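You operate a simulated robot arm through the tools that you are given. There is no shell and no other tool.

You run a simulated robot arm. Do the job below in one go: nothing can be reset, and whatever is moved stays where it is left.

JOB
Stand the order card's package on the peg; tuck, sleeve and plug it.
Fine: the lot on the card; tuck the tail; the pink plug.

Only the result counts: the job must be done as asked and must still hold three seconds after the hand-in. Knocking over, shifting, dropping, spilling or breaking anything else fails it.

ROBOT AND FRAMES
A 6-joint arm with a two-finger parallel gripper, fixed in place. Base frame: the origin is at the foot of the arm, x ahead of it, y to its left, z up; the work surface is at about z = 800. Lengths are in mm, angles in degrees, forces in N, time in s.
Its first joint turns from -166.0 to 166.0 degrees. Payload 3.91 kg.
Tool frame: the origin (TCP) lies between the finger pads and is the grasp point; the fingertips stand 30 mm ahead of it; z points along the fingers, y is the line along which they close. Largest opening 110 mm; finger width 20, thickness 10; the body of the gripper, 48 by 112 mm, starts 55 mm behind the TCP.
Orientation is told as [roll, pitch, yaw] about the base's x, y, z axes, in that order, counted from this pose: with the fingers straight down and closing along the base's y, the tool's x points along the base's -x, its y along +y and its z along -z.

CONTROLS
- The arm moves only by the tool play_rows. Its argument "steps" is a list of rows, each a list of 3 entries, a list of its own where there are three numbers: the shift along the tool's x, y, z in m, then the turn, a rotation vector about the tool's x, y, z in degrees, then the opening, from 0 (shut) to 1 (fully open). In form: [[[x, y, z], [ax, ay, az], hand], ...]. A call has 1 to 20 rows; each row is the pose to reach, as a shift and turn from the pose commanded when the call began, along the tool's axes at that moment. Rows are played at 5 a second. More than 50 mm and 8.6 degrees between two rows, or a gripper value outside its range, and nothing of the call is played. Where a pose cannot be reached the arm comes as near as it can. A force on the tool above 90 N (or 10 N above the force at the start of the call, whichever is more), or a blocked arm, ends the call early, and 0.2 s more pass. Each finger travels about 108 mm/s and halts on what it meets, pressing with about 26 N; the grip force reading is that of the motor and also rises with nothing between the fingers. The clock runs only during rows and for 0.2 s after the last one: add rows that repeat a pose to give the fingers time. The reply holds the time, the measured pose of the TCP, the force on the tool along the base axes, the opening and the grip force, in the units named above and with some noise, with the torque about the TCP (base axes, N m) and any sound that the robot's microphone picked up, and new pictures: "pictures" is both (left out), scene, wrist or none.
- Cameras (640 x 400 px; columns grow to the right, rows downward): "scene" is fixed at [219.7, 647.4, 1659]; the picture's right is [-0.57, -0.82, 0.00], its down [-0.60, 0.42, -0.68] and it looks along [0.56, -0.39, -0.73] (base axes); focal length 323 px, centre (320, 200). "wrist" rides on the gripper at [72, 17, -103] in the tool frame; the picture's right is [-0.23, 0.97, 0.00], its down [-0.76, -0.18, -0.62] and it looks along [-0.61, -0.14, 0.78] (tool axes); focal length 222 px, centre (320, 200). There is no depth. A picture from a camera that has moved, and an enlarged one, comes with that camera's place and axes in the base frame and with its lens.
- zoom(camera, box): a new picture of the part [left, top, right, bottom] of that camera's present view, enlarged. The clock stands still meanwhile.
- close_job(): hands the job in; it is judged then, once.

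Nothing tells you positions but the pictures and the camera data. Unless the task says otherwise, let go and move clear before handing in.

The tools are called after "Emit:" as name(argument=value, ...) on one line, values as JSON. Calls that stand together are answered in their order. play_rows: Moves the arm, as the interface text tells. Its arguments: {"type":"object","properties":{"steps":{"type":"array"},"pictures":{"type":"string","enum":["both","scene","wrist","none"]}},"required":["steps"]} The other tools are called the same way: zoom (camera, box) takes an enlarged picture of a part of a camera's view; close_job () hands the job in.

At the start:

```text
clock: 0.0
ee_pos: [605.4, -27.4, 1289.4]
tool_rot: [0.0, 0.1, 0.0]
wrist_force: [-0.1, -0.1, 0.3]
torque: [-0.03, -0.03, 0.02]
width: 109.9
gripper_force: 0.1
```

scene: 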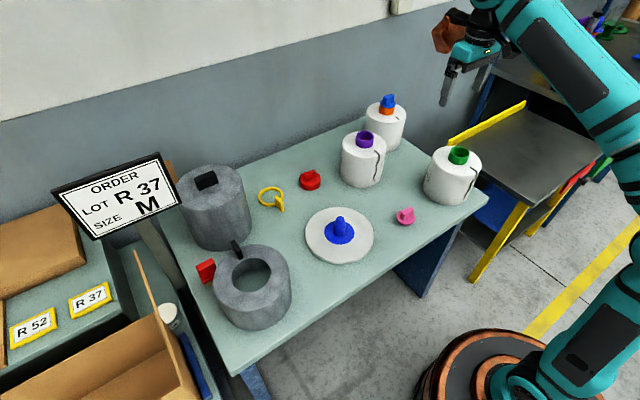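
wrist: 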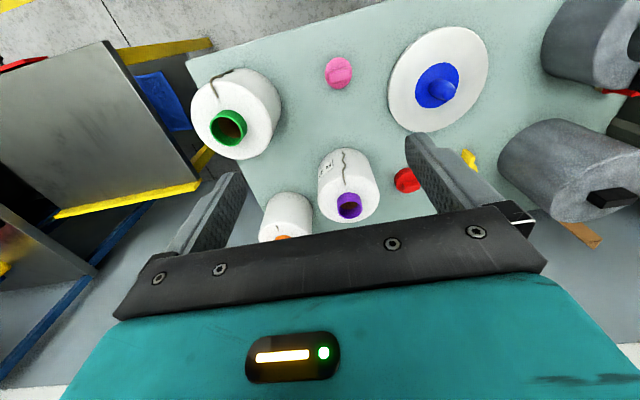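

I see a table with three yarn packages (green, purple and orange cores), a blue peg on a white disc, two grey sleeves, and red, yellow and pink small parts. The card reads LOT R 37, SIZE M. I'll zoom in for detail before I move anything.

Emit:
zoom(camera="scene", box=[320, 80, 500, 230])

Emit:
zoom(camera="scene", box=[160, 150, 300, 340])

Emit:
zoom(camera="scene", box=[250, 150, 430, 280])

Emit:
zoom(camera="wrist", box=[180, 30, 400, 250])

Emit:
zoom(camera="scene", box=[0, 140, 200, 360])

Emit:
zoom(camera="wrist", box=[380, 0, 640, 230])

```text
2.67 times, centred on (410, 155) of scene
camera zoom: at [219.7, 647.4, 1659.0], right [-0.57, -0.82, 0.0], down [-0.6, 0.42, -0.68], along [0.56, -0.39, -0.73], focal length 862 px, centre (80, 320)
```

zoom: 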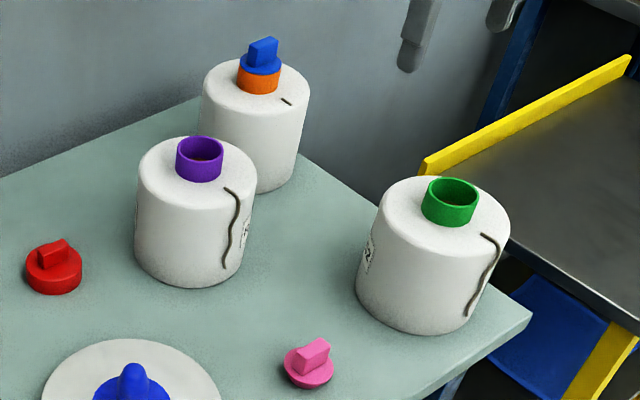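

```text
2.11 times, centred on (230, 245) of scene
camera zoom: at [219.7, 647.4, 1659.0], right [-0.57, -0.82, 0.0], down [-0.6, 0.42, -0.68], along [0.56, -0.39, -0.73], focal length 681 px, centre (510, 105)
```

zoom: 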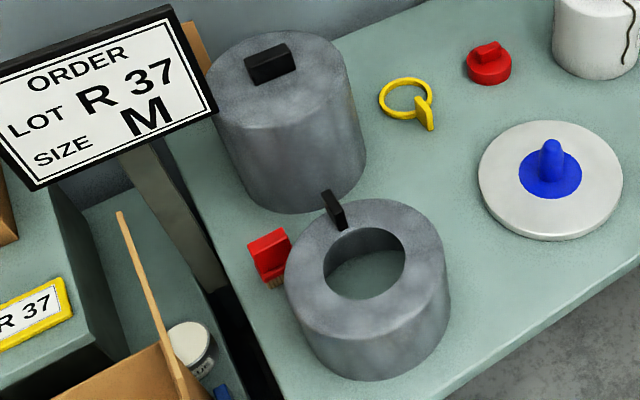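

```text
3.08 times, centred on (340, 215) of scene
camera zoom: at [219.7, 647.4, 1659.0], right [-0.57, -0.82, 0.0], down [-0.6, 0.42, -0.68], along [0.56, -0.39, -0.73], focal length 995 px, centre (258, 154)
```

zoom: 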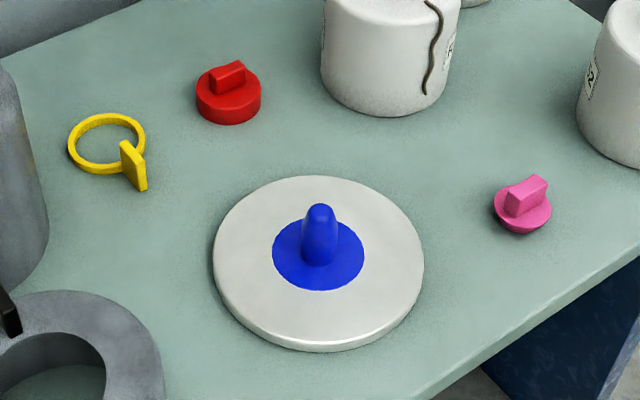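

```text
1.82 times, centred on (290, 140) of wrist
camera zoom: at [533.1, -10.0, 1392.7], right [0.23, 0.97, 0.0], down [0.76, -0.18, 0.62], along [0.61, -0.14, -0.78], focal length 404 px, centre (374, 309)
```

zoom: 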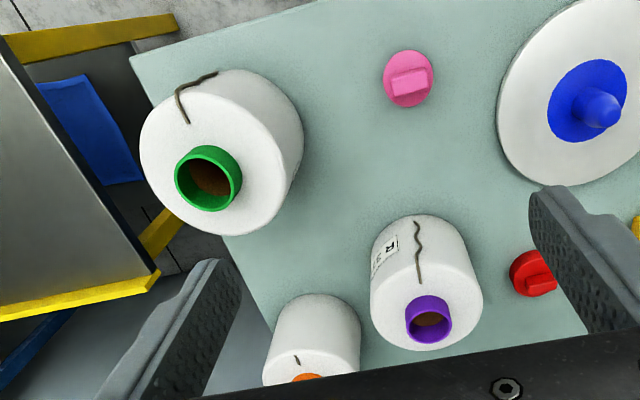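

```text
1.82 times, centred on (100, 250) of scene
camera zoom: at [219.7, 647.4, 1659.0], right [-0.57, -0.82, 0.0], down [-0.6, 0.42, -0.68], along [0.56, -0.39, -0.73], focal length 588 px, centre (720, 109)
```

zoom: 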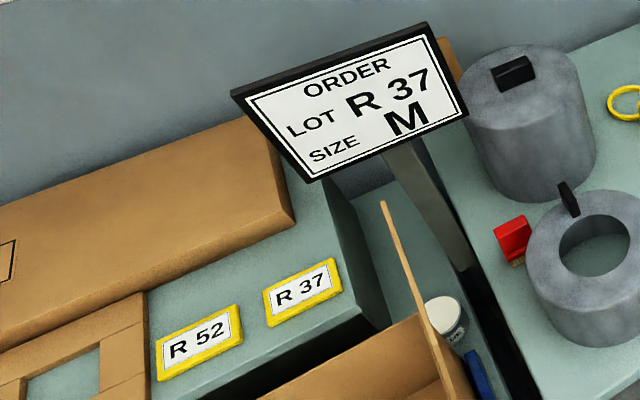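

```text
1.74 times, centred on (510, 115) of wrist
camera zoom: at [533.1, -10.0, 1392.7], right [0.23, 0.97, 0.0], down [0.76, -0.18, 0.62], along [0.61, -0.14, -0.78], focal length 386 px, centre (-10, 348)
```

zoom: 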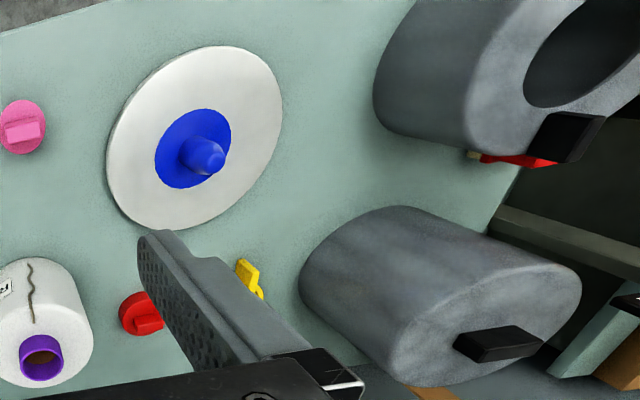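

The core colours don't tell me which lot is which, so I'll zoom in on the side labels.

Emit:
zoom(camera="wrist", box=[300, 140, 380, 190])

Emit:
zoom(camera="scene", box=[415, 140, 495, 205])

Emit:
zoom(camera="scene", box=[335, 120, 415, 190])

Emit:
zoom(camera="scene", box=[180, 225, 300, 330])

Emit:
zoom(camera="scene", box=[250, 165, 330, 215])

```text
8.00 times, centred on (340, 165) of wrist
camera zoom: at [533.1, -10.0, 1392.7], right [0.23, 0.97, 0.0], down [0.76, -0.18, 0.62], along [0.61, -0.14, -0.78], focal length 1777 px, centre (160, 480)
```

zoom: 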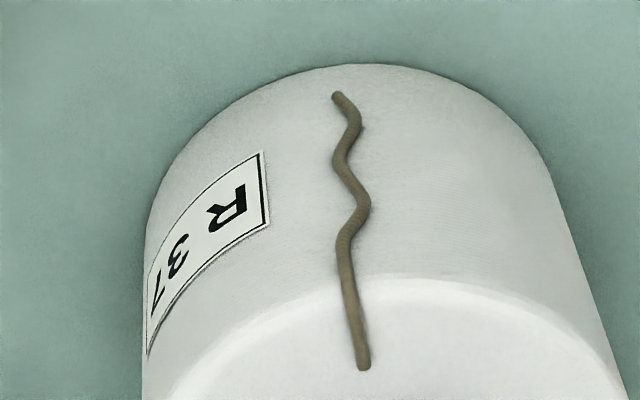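

```text
6.15 times, centred on (455, 172) of scene
camera zoom: at [219.7, 647.4, 1659.0], right [-0.57, -0.82, 0.0], down [-0.6, 0.42, -0.68], along [0.56, -0.39, -0.73], focal length 1990 px, centre (-511, 369)
```

zoom: 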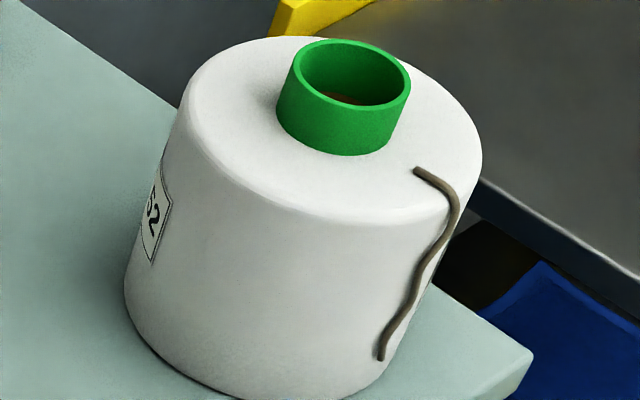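

```text
5.71 times, centred on (375, 155) of scene
camera zoom: at [219.7, 647.4, 1659.0], right [-0.57, -0.82, 0.0], down [-0.6, 0.42, -0.68], along [0.56, -0.39, -0.73], focal length 1848 px, centre (6, 457)
```

zoom: 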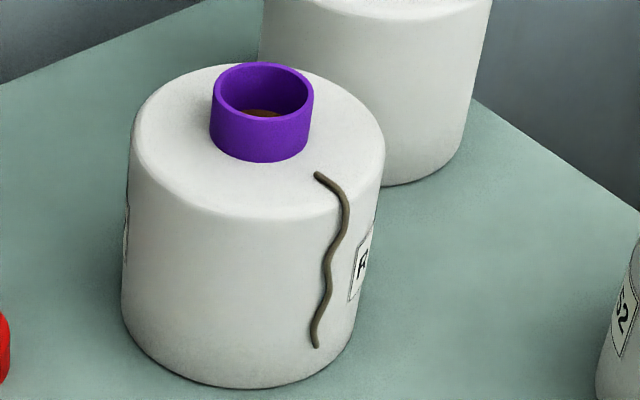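

```text
3.81 times, centred on (240, 278) of scene
camera zoom: at [219.7, 647.4, 1659.0], right [-0.57, -0.82, 0.0], down [-0.6, 0.42, -0.68], along [0.56, -0.39, -0.73], focal length 1232 px, centre (625, -95)
```

zoom: 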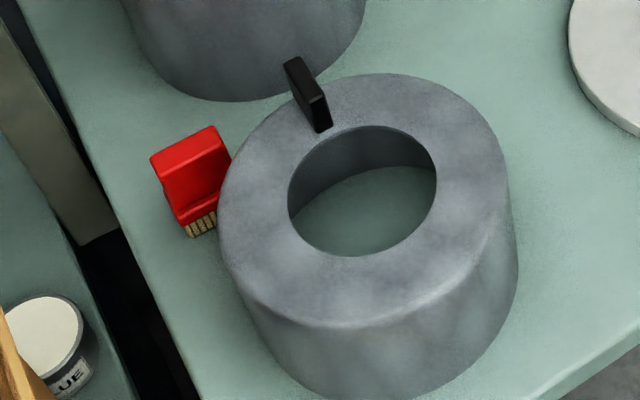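

```text
8.00 times, centred on (290, 190) of scene
camera zoom: at [219.7, 647.4, 1659.0], right [-0.57, -0.82, 0.0], down [-0.6, 0.42, -0.68], along [0.56, -0.39, -0.73], focal length 2587 px, centre (560, 280)
```

zoom: 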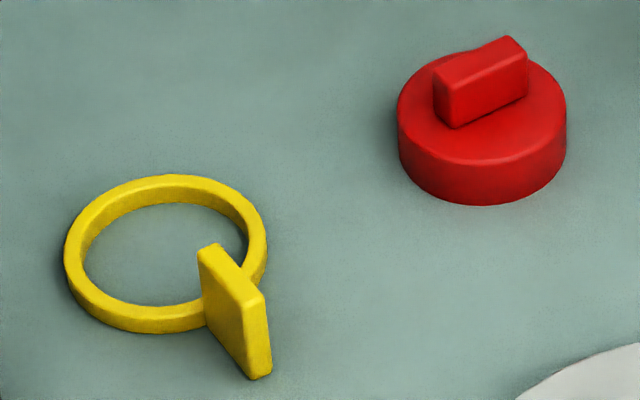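

The purple-core package carries R 37 and the green one carries R 52. The orange one is already plugged, so it may show how a finished package looks. I'll zoom in on it and the other details.

Emit:
zoom(camera="wrist", box=[255, 185, 325, 245])

Emit:
zoom(camera="scene", box=[355, 85, 415, 150])

Emit:
zoom(camera="scene", box=[380, 195, 430, 235])

Emit:
zoom(camera="scene", box=[165, 155, 260, 255])

Emit:
zoom(camera="scene", box=[300, 195, 380, 270])

Emit:
zoom(camera="scene", box=[420, 0, 640, 220])

```text
6.67 times, centred on (290, 215) of wrist
camera zoom: at [533.1, -10.0, 1392.7], right [0.23, 0.97, 0.0], down [0.76, -0.18, 0.62], along [0.61, -0.14, -0.78], focal length 1481 px, centre (520, 100)
```

zoom: 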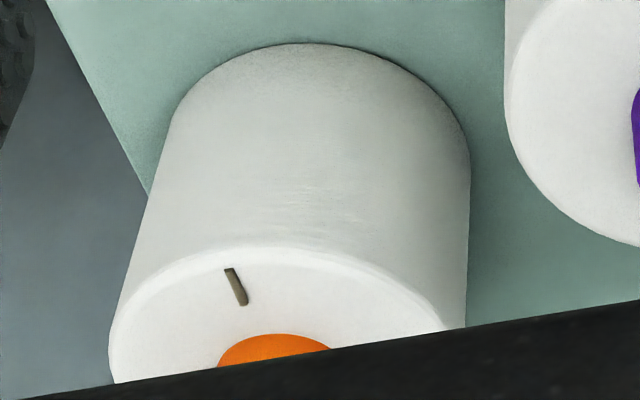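

```text
6.15 times, centred on (385, 118) of scene
camera zoom: at [219.7, 647.4, 1659.0], right [-0.57, -0.82, 0.0], down [-0.6, 0.42, -0.68], along [0.56, -0.39, -0.73], focal length 1990 px, centre (-80, 708)
```

zoom: 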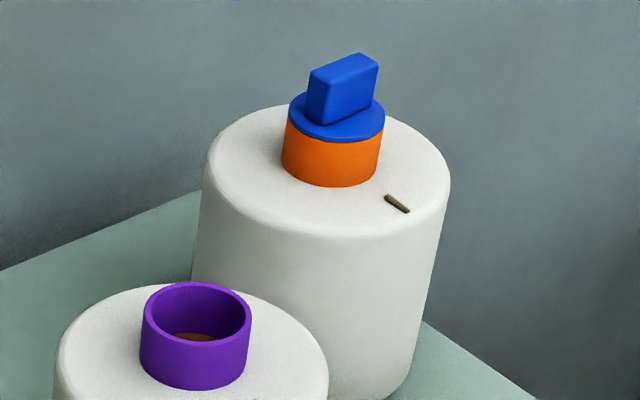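

```text
10.00 times, centred on (405, 215) of scene
camera zoom: at [219.7, 647.4, 1659.0], right [-0.57, -0.82, 0.0], down [-0.6, 0.42, -0.68], along [0.56, -0.39, -0.73], focal length 3234 px, centre (-530, 50)
```

zoom: 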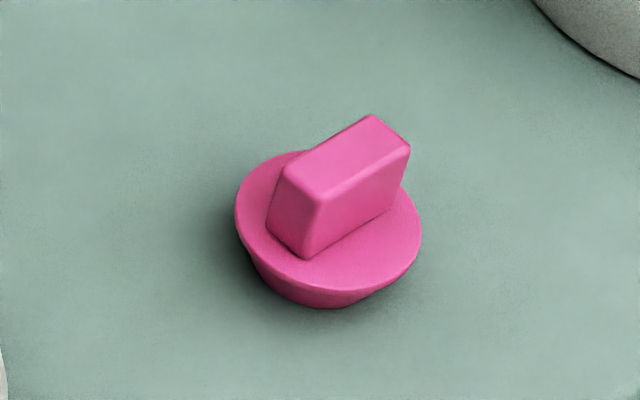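

```text
4.00 times, centred on (212, 205) of scene
camera zoom: at [219.7, 647.4, 1659.0], right [-0.57, -0.82, 0.0], down [-0.6, 0.42, -0.68], along [0.56, -0.39, -0.73], focal length 1294 px, centre (750, 180)
```

zoom: 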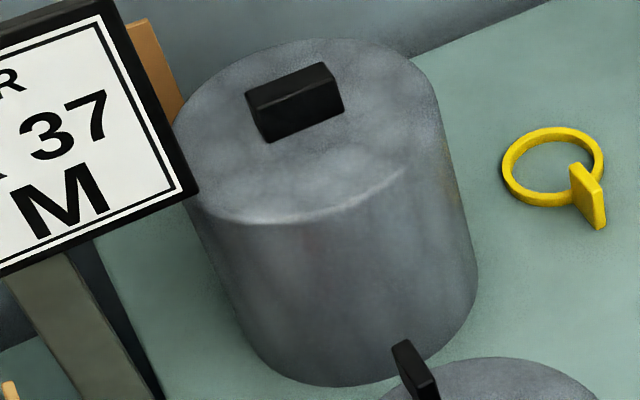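

```text
5.33 times, centred on (340, 232) of scene
camera zoom: at [219.7, 647.4, 1659.0], right [-0.57, -0.82, 0.0], down [-0.6, 0.42, -0.68], along [0.56, -0.39, -0.73], focal length 1725 px, centre (213, 27)
```

zoom: 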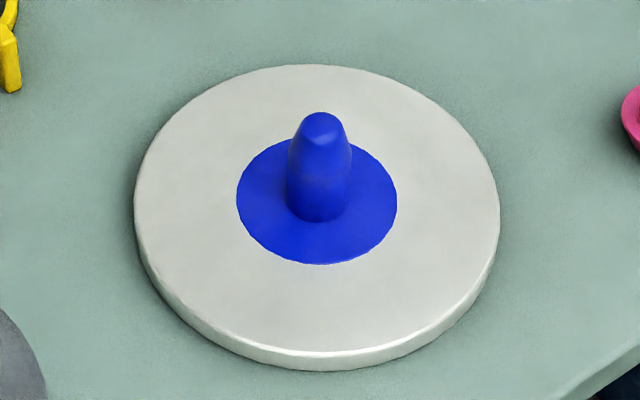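

```text
1.82 times, centred on (530, 110) of scene
camera zoom: at [219.7, 647.4, 1659.0], right [-0.57, -0.82, 0.0], down [-0.6, 0.42, -0.68], along [0.56, -0.39, -0.73], focal length 588 px, centre (-62, 364)
```

zoom: 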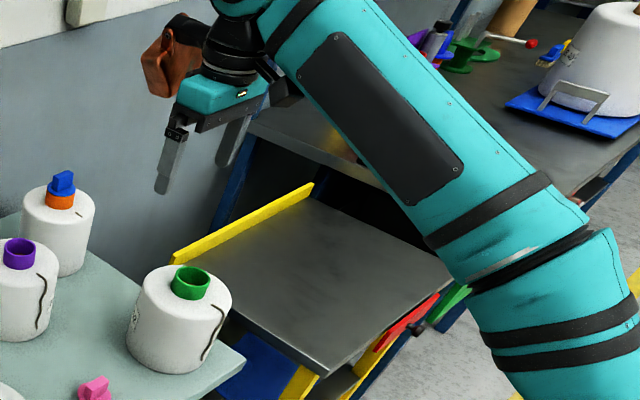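

The purple-core package (R 37) is near (898, -16). The peg is near (703, 234) and the pink plug near (635, 3). Next I'll lower the wrist camera towards the purple package, staying well above everything, to measure its core and tail.

Emit:
play_rows(steps=[[[-0.02, 0.002, 0.035], [0, 0, 0], 1], [[-0.04, 0.004, 0.07], [0, 0, 0], 1], [[-0.06, 0.006, 0.105], [0, 0, 0], 1], [[-0.08, 0.008, 0.14], [0, 0, 0], 1], [[-0.095, 0.011, 0.159], [0, 0, 0], 1], [[-0.095, 0.011, 0.159], [0, 0, 0], 1]], pictures="both")

```text
clock: 1.4
ee_pos: [701.2, -16.6, 1128.8]
tool_rot: [0.0, 0.0, 0.0]
wrist_force: [-0.1, -0.2, -0.5]
torque: [0.0, 0.01, -0.04]
width: 110.0
gripper_force: 0.1
camera wrist: at [628.1, 0.7, 1233.9], right [0.23, 0.97, 0.0], down [0.76, -0.18, 0.62], along [0.61, -0.14, -0.78], focal length 222 px, centre (320, 200)
```

scene: 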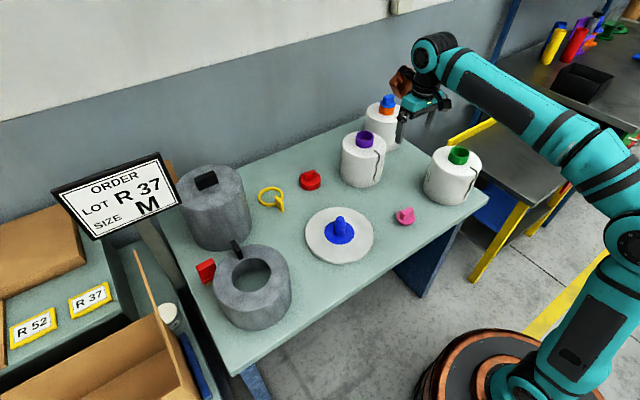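
wrist: 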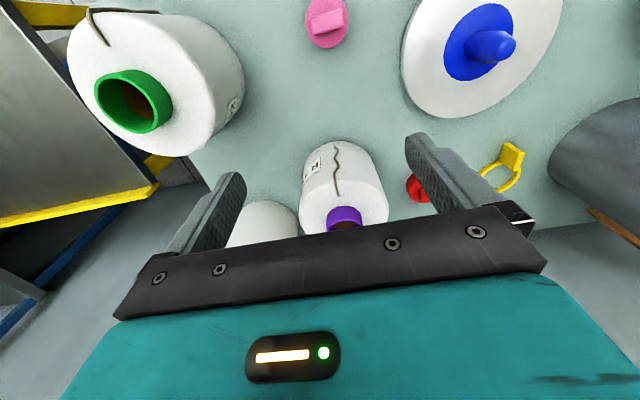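

The gripper body hides whatever lies beyond the TCP, so I'll move the hand over the purple package, staying high, to look down at it.

Emit:
play_rows(steps=[[[-0.04, 0, 0], [0, 0, 0], 1], [[-0.08, 0, 0], [0, 0, 0], 1], [[-0.12, 0, 0], [0, 0, 0], 1], [[-0.16, 0, 0], [0, 0, 0], 1], [[-0.19, 0, 0], [0, 0, 0], 1], [[-0.19, 0, 0], [0, 0, 0], 1]], pictures="both")

```text
clock: 2.8
ee_pos: [891.6, -14.2, 1130.5]
tool_rot: [-0.1, 0.0, 0.1]
wrist_force: [0.0, 0.0, -0.7]
torque: [0.0, -0.01, -0.03]
width: 110.3
gripper_force: 0.0
camera wrist: at [818.8, 2.5, 1234.0], right [0.23, 0.97, 0.0], down [0.76, -0.18, 0.62], along [0.61, -0.14, -0.78], focal length 222 px, centre (320, 200)
```

scene: 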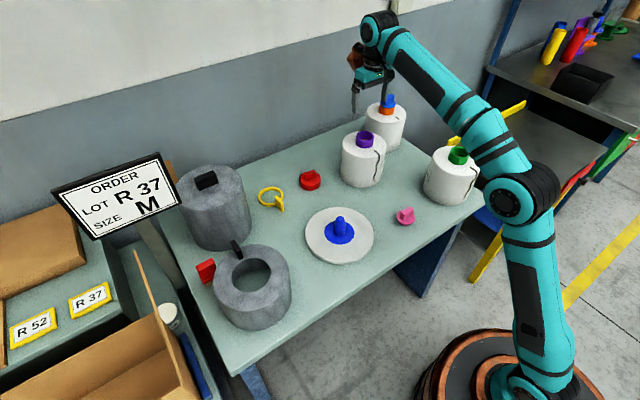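
wrist: 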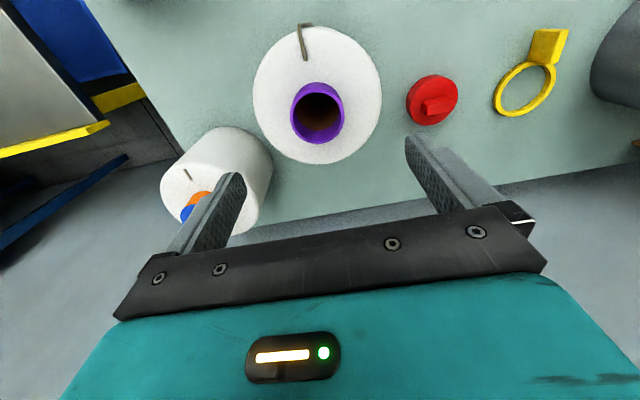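

Emit:
zoom(camera="wrist", box=[240, 10, 400, 170])

Emit:
zoom(camera="wrist", box=[150, 110, 290, 240])

Emit:
zoom(camera="wrist", box=[390, 20, 590, 140])

```text
2.50 times, centred on (320, 90) of wrist
camera zoom: at [818.8, 2.5, 1234.0], right [0.23, 0.97, 0.0], down [0.76, -0.18, 0.62], along [0.61, -0.14, -0.78], focal length 555 px, centre (320, 475)
```

zoom: 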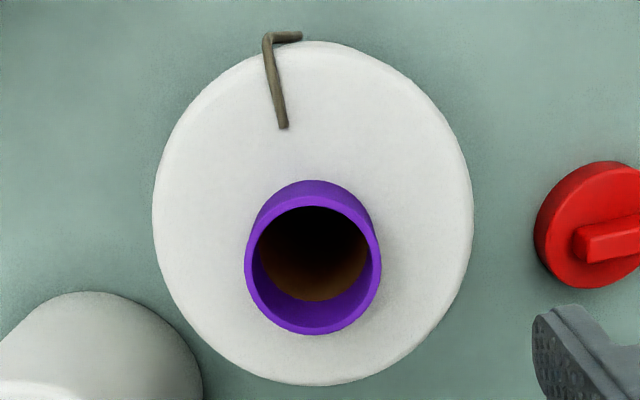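

```text
3.08 times, centred on (220, 175) of wrist
camera zoom: at [818.8, 2.5, 1234.0], right [0.23, 0.97, 0.0], down [0.76, -0.18, 0.62], along [0.61, -0.14, -0.78], focal length 684 px, centre (628, 277)
```

zoom: 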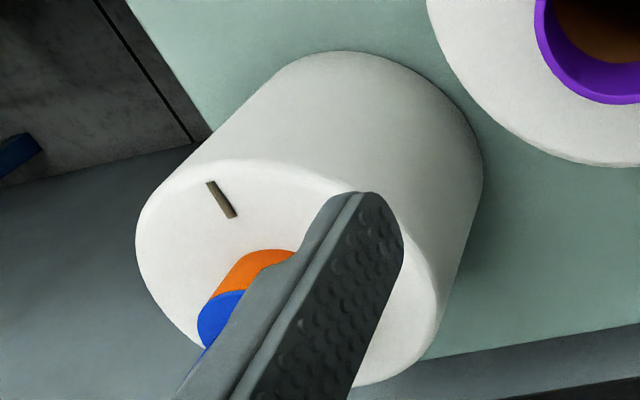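

```text
3.20 times, centred on (490, 80) of wrist
camera zoom: at [818.8, 2.5, 1234.0], right [0.23, 0.97, 0.0], down [0.76, -0.18, 0.62], along [0.61, -0.14, -0.78], focal length 711 px, centre (-224, 584)
```

zoom: 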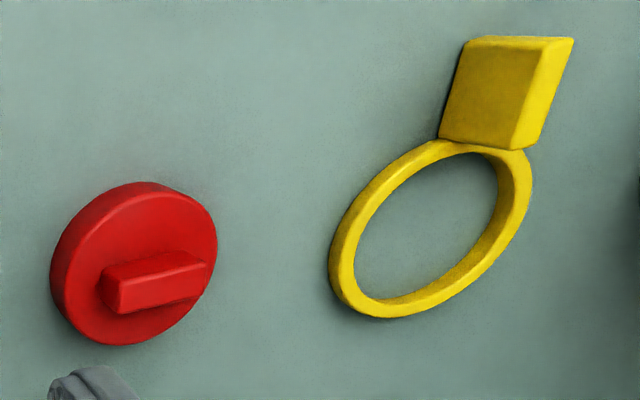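

The purple core top is near (900, -18, 978), about 63 mm in diameter, and stands about 40 mm above the package. The tail runs from the top over the edge on the side facing the arm. I'll lower the open hand over the core and stop above it to check the centring.

Emit:
play_rows(steps=[[[-0.004, -0.001, 0.03], [0, 0, 0], 1], [[-0.008, -0.003, 0.06], [0, 0, 0], 1], [[-0.009, -0.003, 0.09], [0, 0, 0], 1], [[-0.009, -0.003, 0.1], [0, 0, 0], 1], [[-0.009, -0.003, 0.1], [0, 0, 0], 1]], pictures="both")

```text
clock: 4.0
ee_pos: [899.8, -19.3, 1030.6]
tool_rot: [0.0, -0.1, 0.0]
wrist_force: [0.9, 0.3, -0.9]
torque: [-0.01, -0.01, -0.02]
width: 110.1
gripper_force: 0.0
camera wrist: at [827.4, -1.3, 1134.0], right [0.23, 0.97, 0.0], down [0.76, -0.18, 0.62], along [0.61, -0.14, -0.78], focal length 222 px, centre (320, 200)
```

scene: 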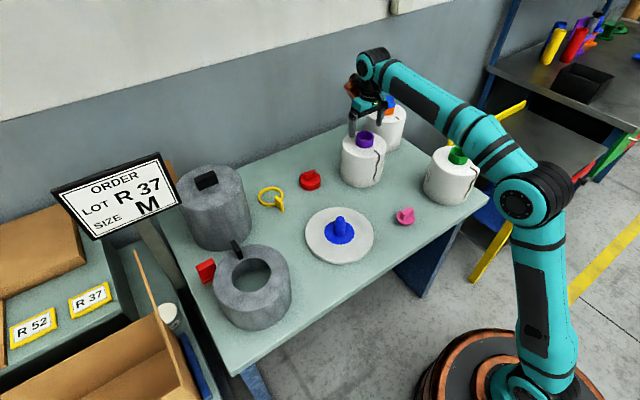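
wrist: 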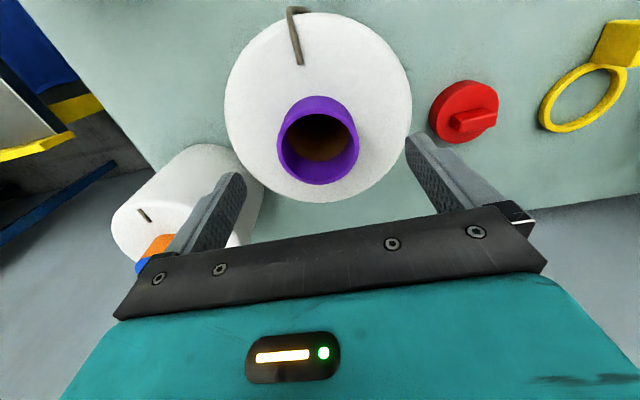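

Emit:
zoom(camera="wrist", box=[260, 80, 380, 200])

Emit:
zoom(camera="wrist", box=[100, 140, 240, 280])

Emit:
zoom(camera="scene", box=[330, 90, 410, 190])

```text
3.33 times, centred on (320, 140) of wrist
camera zoom: at [827.4, -1.3, 1134.0], right [0.23, 0.97, 0.0], down [0.76, -0.18, 0.62], along [0.61, -0.14, -0.78], focal length 740 px, centre (320, 400)
```

zoom: 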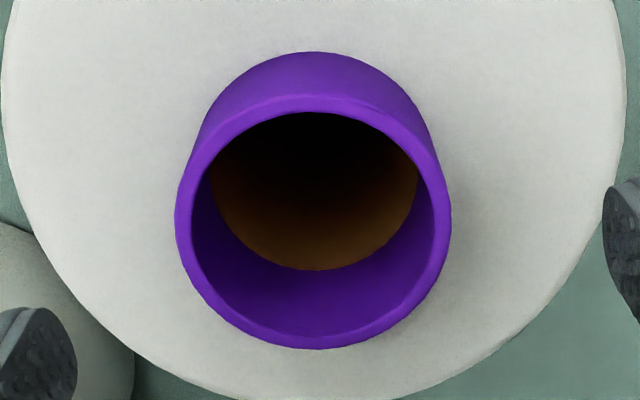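

```text
2.86 times, centred on (170, 210) of wrist
camera zoom: at [827.4, -1.3, 1134.0], right [0.23, 0.97, 0.0], down [0.76, -0.18, 0.62], along [0.61, -0.14, -0.78], focal length 635 px, centre (749, 171)
```

zoom: 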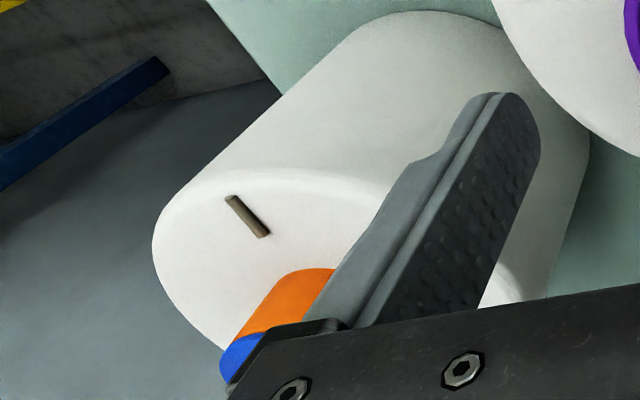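

```text
4.00 times, centred on (370, 140) of scene
camera zoom: at [219.7, 647.4, 1659.0], right [-0.57, -0.82, 0.0], down [-0.6, 0.42, -0.68], along [0.56, -0.39, -0.73], focal length 1294 px, centre (120, 440)
```

zoom: 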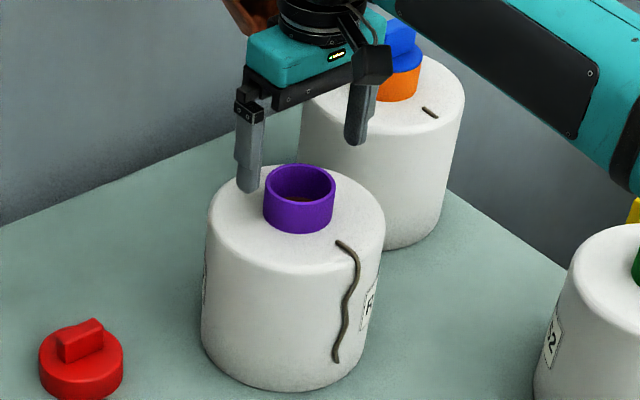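

The core sits at (899, -19) with its rim at z≈978, and the hand is centred on it. I'll go down so the tips stop just above the package top, then close on the core.

Emit:
play_rows(steps=[[[0.001, 0, 0.02], [0, 0, 0], 1], [[0.001, 0, 0.04], [0, 0, 0], 1], [[0.001, 0, 0.05], [0, 0, 0], 1], [[0.001, 0, 0.05], [0, 0, 0], 1], [[0.001, 0, 0.05], [0, 0, 0], 0.3], [[0.001, 0, 0.05], [0, 0, 0], 0.3], [[0.001, 0, 0.05], [0, 0, 0], 0.3], [[0.001, 0, 0.05], [0, 0, 0], 0.3]], pictures="both")

```text
clock: 5.8
ee_pos: [899.9, -19.7, 980.7]
tool_rot: [0.1, 0.0, 0.0]
wrist_force: [-0.5, 0.7, 0.5]
torque: [0.06, -0.54, 0.21]
width: 60.7
gripper_force: 25.6
camera wrist: at [826.9, -2.9, 1084.6], right [0.23, 0.97, 0.0], down [0.76, -0.18, 0.62], along [0.61, -0.14, -0.78], focal length 222 px, centre (320, 200)
```

scene: 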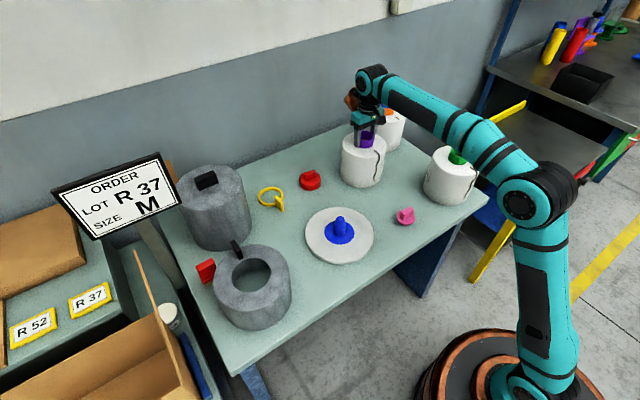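
wrist: 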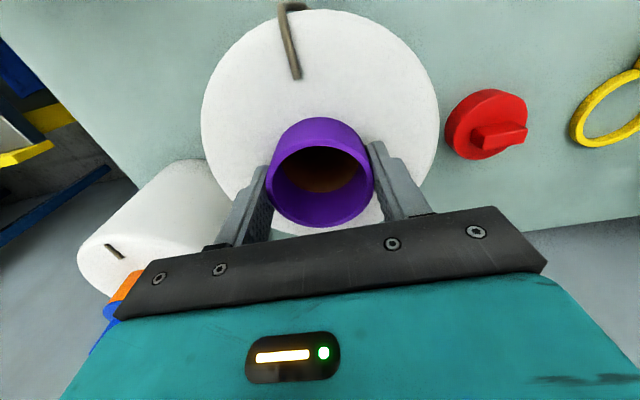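

The grip is on the core at a width of 60.7 mm. I'll lift gently a little way to check the hold and the weight.

Emit:
play_rows(steps=[[[0, 0, -0.01], [0, 0, 0], 0.3], [[0, 0, -0.02], [0, 0, 0], 0.3], [[0, 0, -0.03], [0, 0, 0], 0.3], [[0, 0, -0.03], [0, 0, 0], 0.3]], pictures="both")

```text
clock: 6.8
ee_pos: [899.3, -19.5, 1010.0]
tool_rot: [0.0, 0.0, 0.0]
wrist_force: [0.2, -0.3, -12.1]
torque: [0.01, 0.01, 0.0]
width: 60.9
gripper_force: 26.5
camera wrist: at [827.3, -1.9, 1113.6], right [0.23, 0.97, 0.0], down [0.76, -0.18, 0.62], along [0.61, -0.14, -0.78], focal length 222 px, centre (320, 200)
```

scene: 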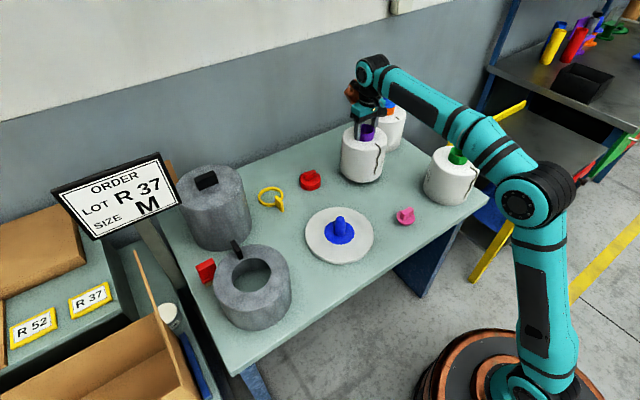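
wrist: 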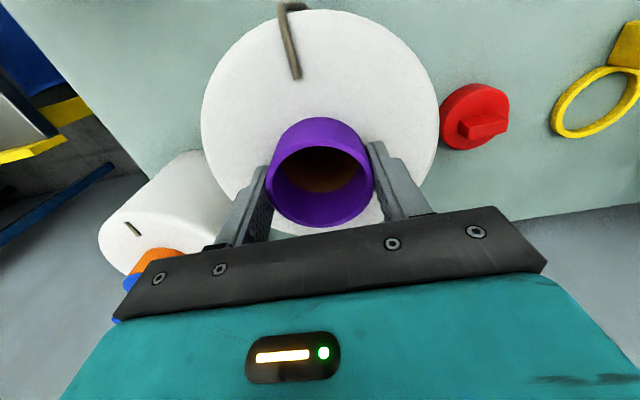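

The package is held and weighs about 12 N, with no slip. I'll raise it clear of the peg height and move halfway toward the peg, then look again at the peg position.

Emit:
play_rows(steps=[[[0, 0, -0.02], [0, 0, 0], 0.3], [[0, 0, -0.045], [0, 0, 0], 0.3], [[0, 0, -0.07], [0, 0, 0], 0.3], [[0, 0, -0.09], [0, 0, 0], 0.3], [[0, 0, -0.1], [0, 0, 0], 0.3], [[0.015, 0.018, -0.1], [0, 0, 0], 0.3], [[0.035, 0.04, -0.1], [0, 0, 0], 0.3], [[0.055, 0.063, -0.1], [0, 0, 0], 0.3], [[0.075, 0.086, -0.1], [0, 0, 0], 0.3], [[0.09, 0.1, -0.1], [0, 0, 0], 0.3], [[0.095, 0.105, -0.1], [0, 0, 0], 0.3], [[0.095, 0.105, -0.1], [0, 0, 0], 0.3]], pictures="both")

```text
clock: 9.4
ee_pos: [806.0, 86.9, 1108.8]
tool_rot: [0.0, 0.1, 0.0]
wrist_force: [0.1, 0.9, -10.6]
torque: [-0.01, 0.02, 0.01]
width: 60.9
gripper_force: 26.3
camera wrist: at [733.2, 104.2, 1213.1], right [0.23, 0.97, 0.0], down [0.76, -0.18, 0.62], along [0.61, -0.14, -0.78], focal length 222 px, centre (320, 200)
```

scene: 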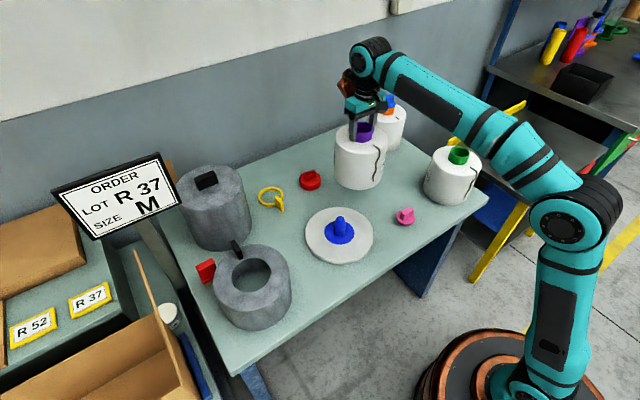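
wrist: 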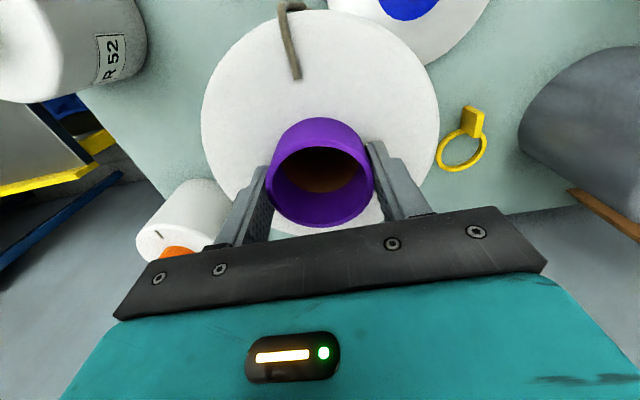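

I need a better fix on the peg, so I'll shift slightly, package still held high, to bring the peg into the wrist view.

Emit:
play_rows(steps=[[[0.02, -0.01, 0], [0, 0, 0], 0.3], [[0.045, -0.02, 0], [0, 0, 0], 0.3], [[0.07, -0.03, 0], [0, 0, 0], 0.3], [[0.086, -0.037, 0], [0, 0, 0], 0.3], [[0.086, -0.037, 0], [0, 0, 0], 0.3], [[0.086, -0.037, 0], [0, 0, 0], 0.3]], pictures="both")

Emit:
zoom(camera="wrist", box=[400, 0, 560, 100])

Emit:
zoom(camera="scene", box=[290, 190, 390, 270])

```text
clock: 10.8
ee_pos: [719.0, 48.4, 1109.8]
tool_rot: [0.1, 0.0, 0.0]
wrist_force: [0.0, -0.2, -11.2]
torque: [-0.01, -0.03, 0.0]
width: 60.8
gripper_force: 25.9
camera wrist: at [645.7, 66.2, 1214.6], right [0.23, 0.97, 0.0], down [0.76, -0.18, 0.62], along [0.61, -0.14, -0.78], focal length 222 px, centre (320, 200)
```

scene: 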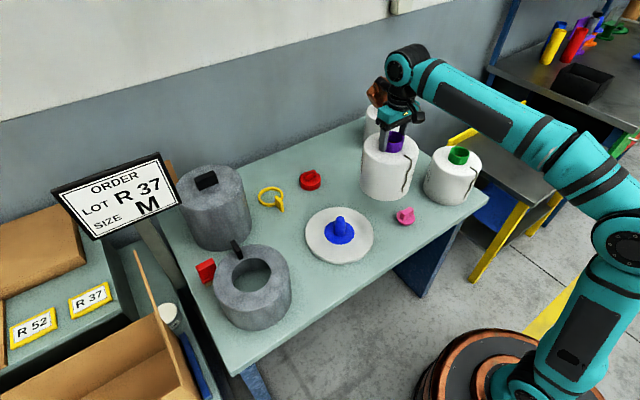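
wrist: 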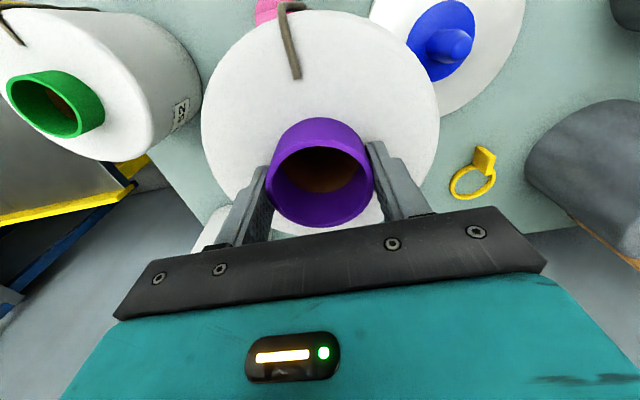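

```text
4.00 times, centred on (480, 50) of wrist
camera zoom: at [645.7, 66.2, 1214.6], right [0.23, 0.97, 0.0], down [0.76, -0.18, 0.62], along [0.61, -0.14, -0.78], focal length 888 px, centre (-320, 800)
```

zoom: 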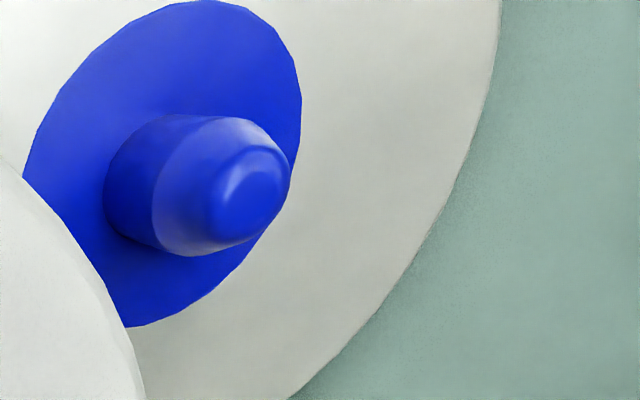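

```text
5.00 times, centred on (340, 230) of scene
camera zoom: at [219.7, 647.4, 1659.0], right [-0.57, -0.82, 0.0], down [-0.6, 0.42, -0.68], along [0.56, -0.39, -0.73], focal length 1617 px, centre (220, 50)
```

zoom: 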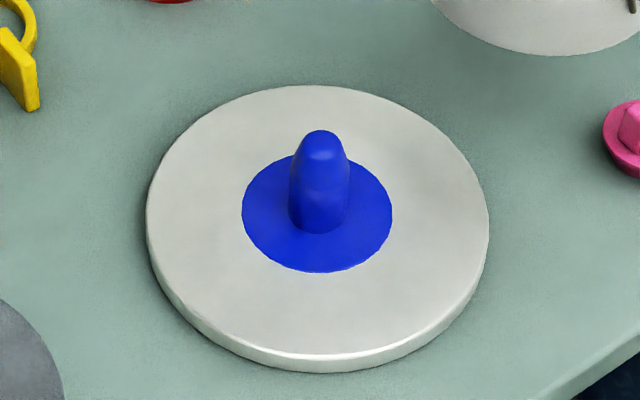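

Emit:
zoom(camera="scene", box=[350, 110, 430, 210])

Emit:
zoom(camera="wrist", box=[190, 0, 450, 250])

```text
4.00 times, centred on (390, 160) of scene
camera zoom: at [219.7, 647.4, 1659.0], right [-0.57, -0.82, 0.0], down [-0.6, 0.42, -0.68], along [0.56, -0.39, -0.73], focal length 1294 px, centre (40, 360)
```

zoom: 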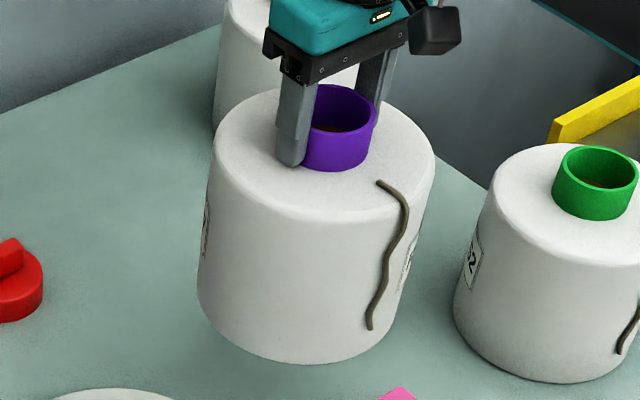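

```text
1.60 times, centred on (320, 125) of wrist
camera zoom: at [645.7, 66.2, 1214.6], right [0.23, 0.97, 0.0], down [0.76, -0.18, 0.62], along [0.61, -0.14, -0.78], focal length 355 px, centre (320, 320)
```

zoom: 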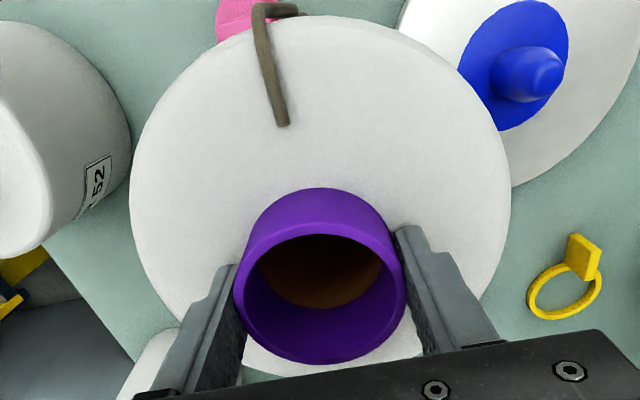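

My best estimate for the peg is (707, 234), with its tip at about z=890. I'll carry the package over it while still high, then check from the scene camera before lowering.

Emit:
play_rows(steps=[[[0.002, 0.015, 0], [0, 0, 0], 0.3], [[0.003, 0.04, 0], [0, 0, 0], 0.3], [[0.004, 0.067, 0], [0, 0, 0], 0.3], [[0.006, 0.094, 0], [0, 0, 0], 0.3], [[0.007, 0.121, 0], [0, 0, 0], 0.3], [[0.008, 0.148, 0], [0, 0, 0], 0.3], [[0.01, 0.17, 0], [0, 0, 0], 0.3], [[0.01, 0.1855, 0], [0, 0, 0], 0.3], [[0.01, 0.1855, 0], [0, 0, 0], 0.3], [[0.01, 0.1855, 0], [0, 0, 0], 0.3]], pictures="both")

Emit:
zoom(camera="scene", box=[280, 130, 400, 280])

```text
clock: 13.0
ee_pos: [709.0, 235.8, 1110.8]
tool_rot: [0.0, 0.0, 0.0]
wrist_force: [0.5, 0.1, -11.6]
torque: [0.0, 0.01, 0.02]
width: 60.8
gripper_force: 25.6
camera wrist: at [635.9, 252.7, 1213.6], right [0.23, 0.97, 0.0], down [0.76, -0.18, 0.62], along [0.61, -0.14, -0.78], focal length 222 px, centre (320, 200)
```

scene: 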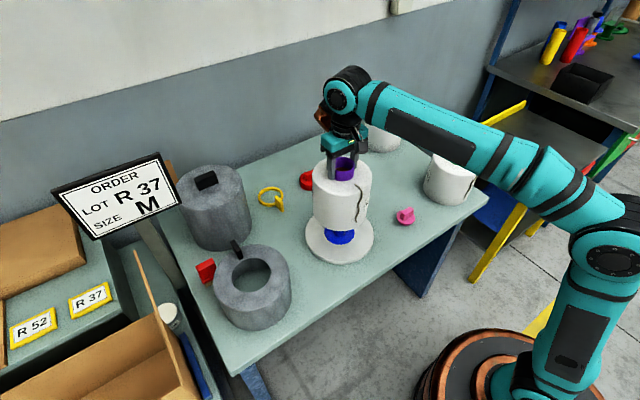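
wrist: 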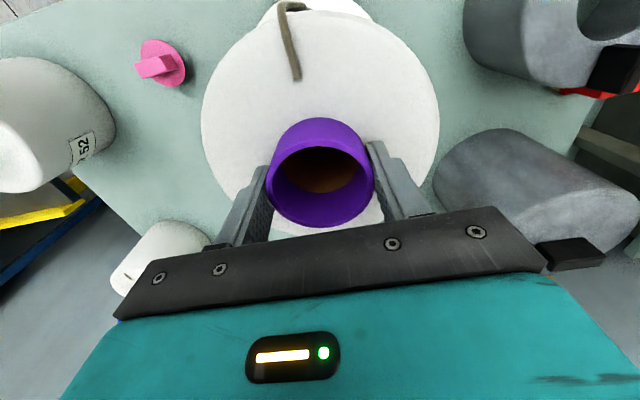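

```text
2.67 times, centred on (340, 205) of scene
camera zoom: at [219.7, 647.4, 1659.0], right [-0.57, -0.82, 0.0], down [-0.6, 0.42, -0.68], along [0.56, -0.39, -0.73], focal length 862 px, centre (267, 187)
```

zoom: 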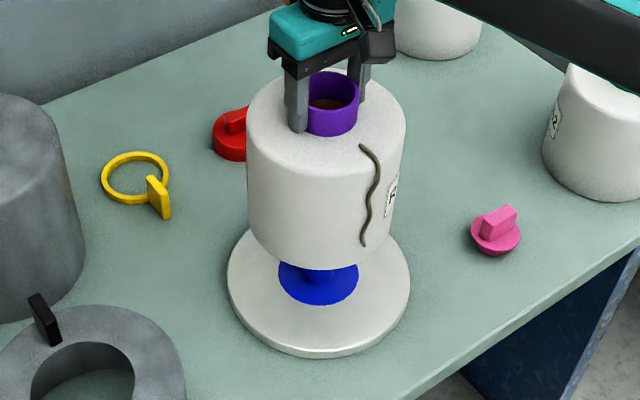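

Emit:
zoom(camera="scene", box=[310, 145, 390, 195])

Emit:
zoom(camera="scene", box=[300, 205, 380, 265])

```text
8.00 times, centred on (350, 170) of scene
camera zoom: at [219.7, 647.4, 1659.0], right [-0.57, -0.82, 0.0], down [-0.6, 0.42, -0.68], along [0.56, -0.39, -0.73], focal length 2587 px, centre (80, 440)
```

zoom: 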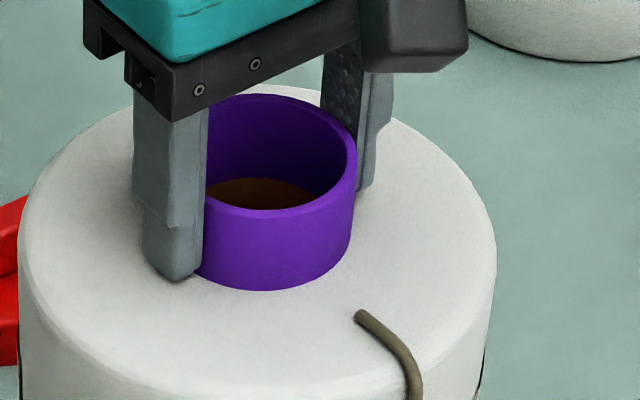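

```text
6.67 times, centred on (340, 235) of scene
camera zoom: at [219.7, 647.4, 1659.0], right [-0.57, -0.82, 0.0], down [-0.6, 0.42, -0.68], along [0.56, -0.39, -0.73], focal length 2156 px, centre (187, -33)
```

zoom: 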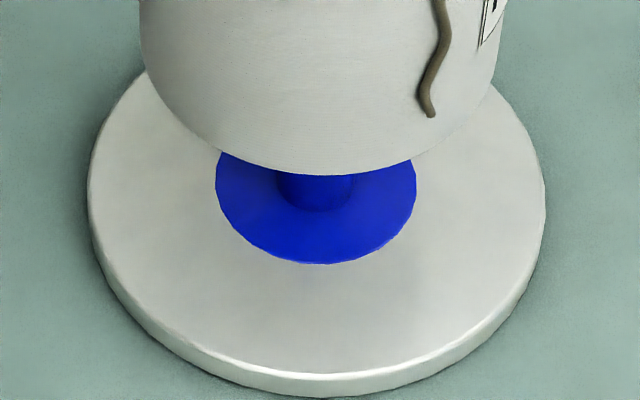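

The package is about 3 mm off the peg axis, so I'll correct by (-2, -2.5) and lower slowly. I'll stop once the tip has entered, to read the forces.

Emit:
play_rows(steps=[[[0.002, -0.0025, 0], [0, 0, 0], 0.3], [[0.002, -0.0025, 0.015], [0, 0, 0], 0.3], [[0.002, -0.0025, 0.03], [0, 0, 0], 0.3], [[0.002, -0.0025, 0.04], [0, 0, 0], 0.3], [[0.002, -0.0025, 0.05], [0, 0, 0], 0.3], [[0.002, -0.0025, 0.06], [0, 0, 0], 0.3], [[0.002, -0.0025, 0.07], [0, 0, 0], 0.3], [[0.002, -0.0025, 0.07], [0, 0, 0], 0.3]], pictures="both")

Emit:
zoom(camera="scene", box=[290, 150, 390, 280])

```text
clock: 14.8
ee_pos: [705.3, 231.4, 1039.4]
tool_rot: [0.0, -0.1, 0.0]
wrist_force: [-0.3, -0.3, -11.5]
torque: [0.02, -0.01, 0.0]
width: 60.6
gripper_force: 26.3
camera wrist: at [633.7, 249.3, 1142.8], right [0.23, 0.97, 0.0], down [0.76, -0.18, 0.62], along [0.61, -0.14, -0.78], focal length 222 px, centre (320, 200)
```

scene: 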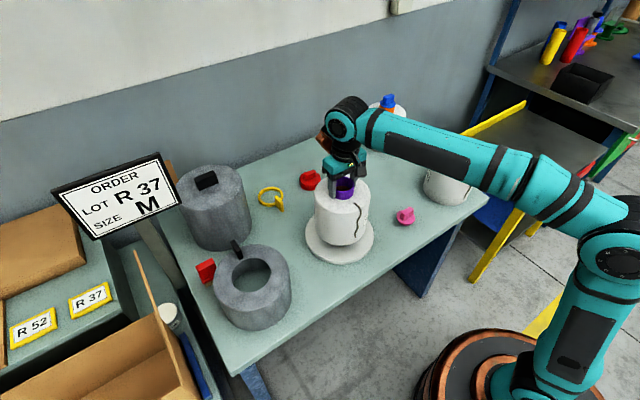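
wrist: 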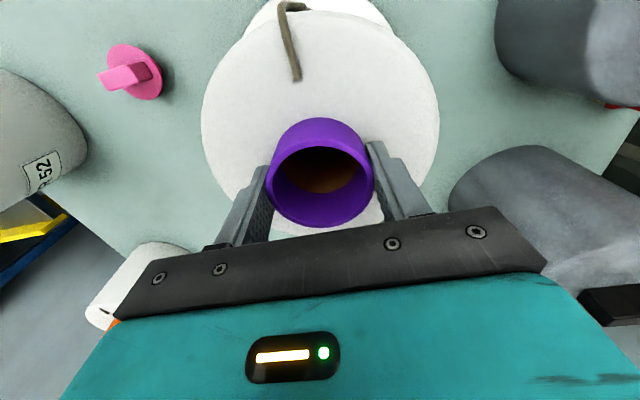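

```text
3.08 times, centred on (340, 215) of scene
camera zoom: at [219.7, 647.4, 1659.0], right [-0.57, -0.82, 0.0], down [-0.6, 0.42, -0.68], along [0.56, -0.39, -0.73], focal length 995 px, centre (258, 154)
```

zoom: 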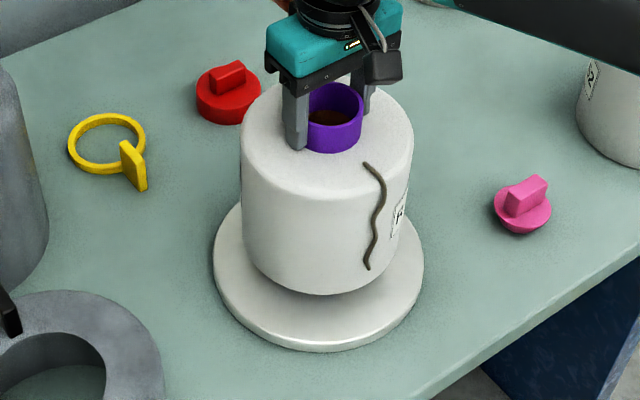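

The peg has gone in with no side force. I'll keep lowering, a bit at a time, toward the disc.

Emit:
play_rows(steps=[[[0, 0, 0.008], [0, 0, 0], 0.3], [[0, 0, 0.016], [0, 0, 0], 0.3], [[0, 0, 0.024], [0, 0, 0], 0.3], [[0, 0, 0.031], [0, 0, 0], 0.3], [[0, 0, 0.036], [0, 0, 0], 0.3], [[0, 0, 0.036], [0, 0, 0], 0.3]], pictures="scene")

Emit:
zoom(camera="scene", box=[290, 150, 390, 280])

```text
clock: 16.2
ee_pos: [705.5, 232.5, 1003.9]
tool_rot: [0.1, 0.1, -0.1]
wrist_force: [0.3, 0.0, -12.7]
torque: [-0.01, 0.01, 0.0]
width: 60.4
gripper_force: 26.4
```

scene: 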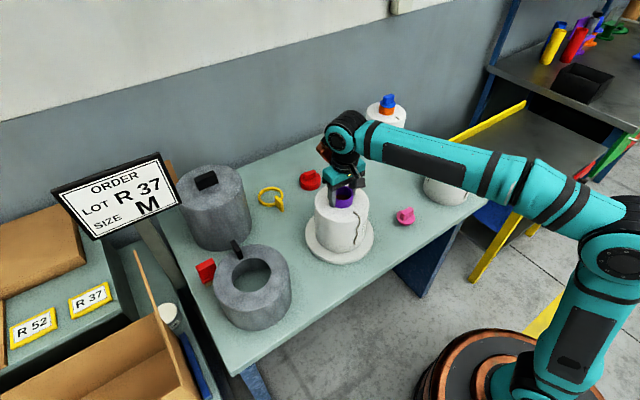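

```text
3.08 times, centred on (340, 215) of scene
camera zoom: at [219.7, 647.4, 1659.0], right [-0.57, -0.82, 0.0], down [-0.6, 0.42, -0.68], along [0.56, -0.39, -0.73], focal length 995 px, centre (258, 154)
```

zoom: 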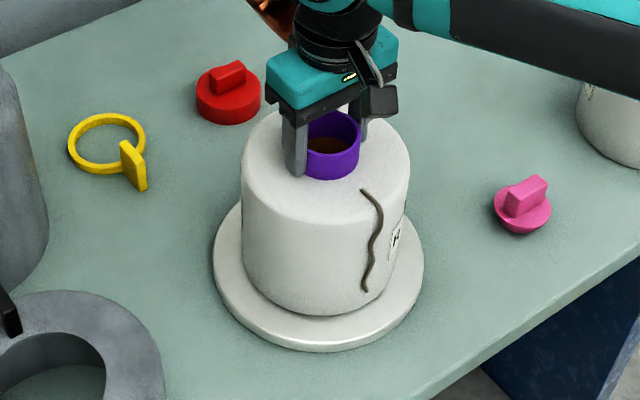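

Emit:
play_rows(steps=[[[0, 0, 0.002], [0, 0, 0], 0.3], [[0, 0, 0.004], [0, 0, 0], 0.3], [[0, 0, 0.006], [0, 0, 0], 0.3], [[0, 0, 0.006], [0, 0, 0], 0.3]], pictures="none")

```text
clock: 17.2
ee_pos: [706.0, 232.1, 999.8]
tool_rot: [0.0, -0.1, 0.0]
wrist_force: [3.9, 1.2, 18.6]
torque: [-0.25, 0.48, 0.0]
width: 60.8
gripper_force: 25.9
```

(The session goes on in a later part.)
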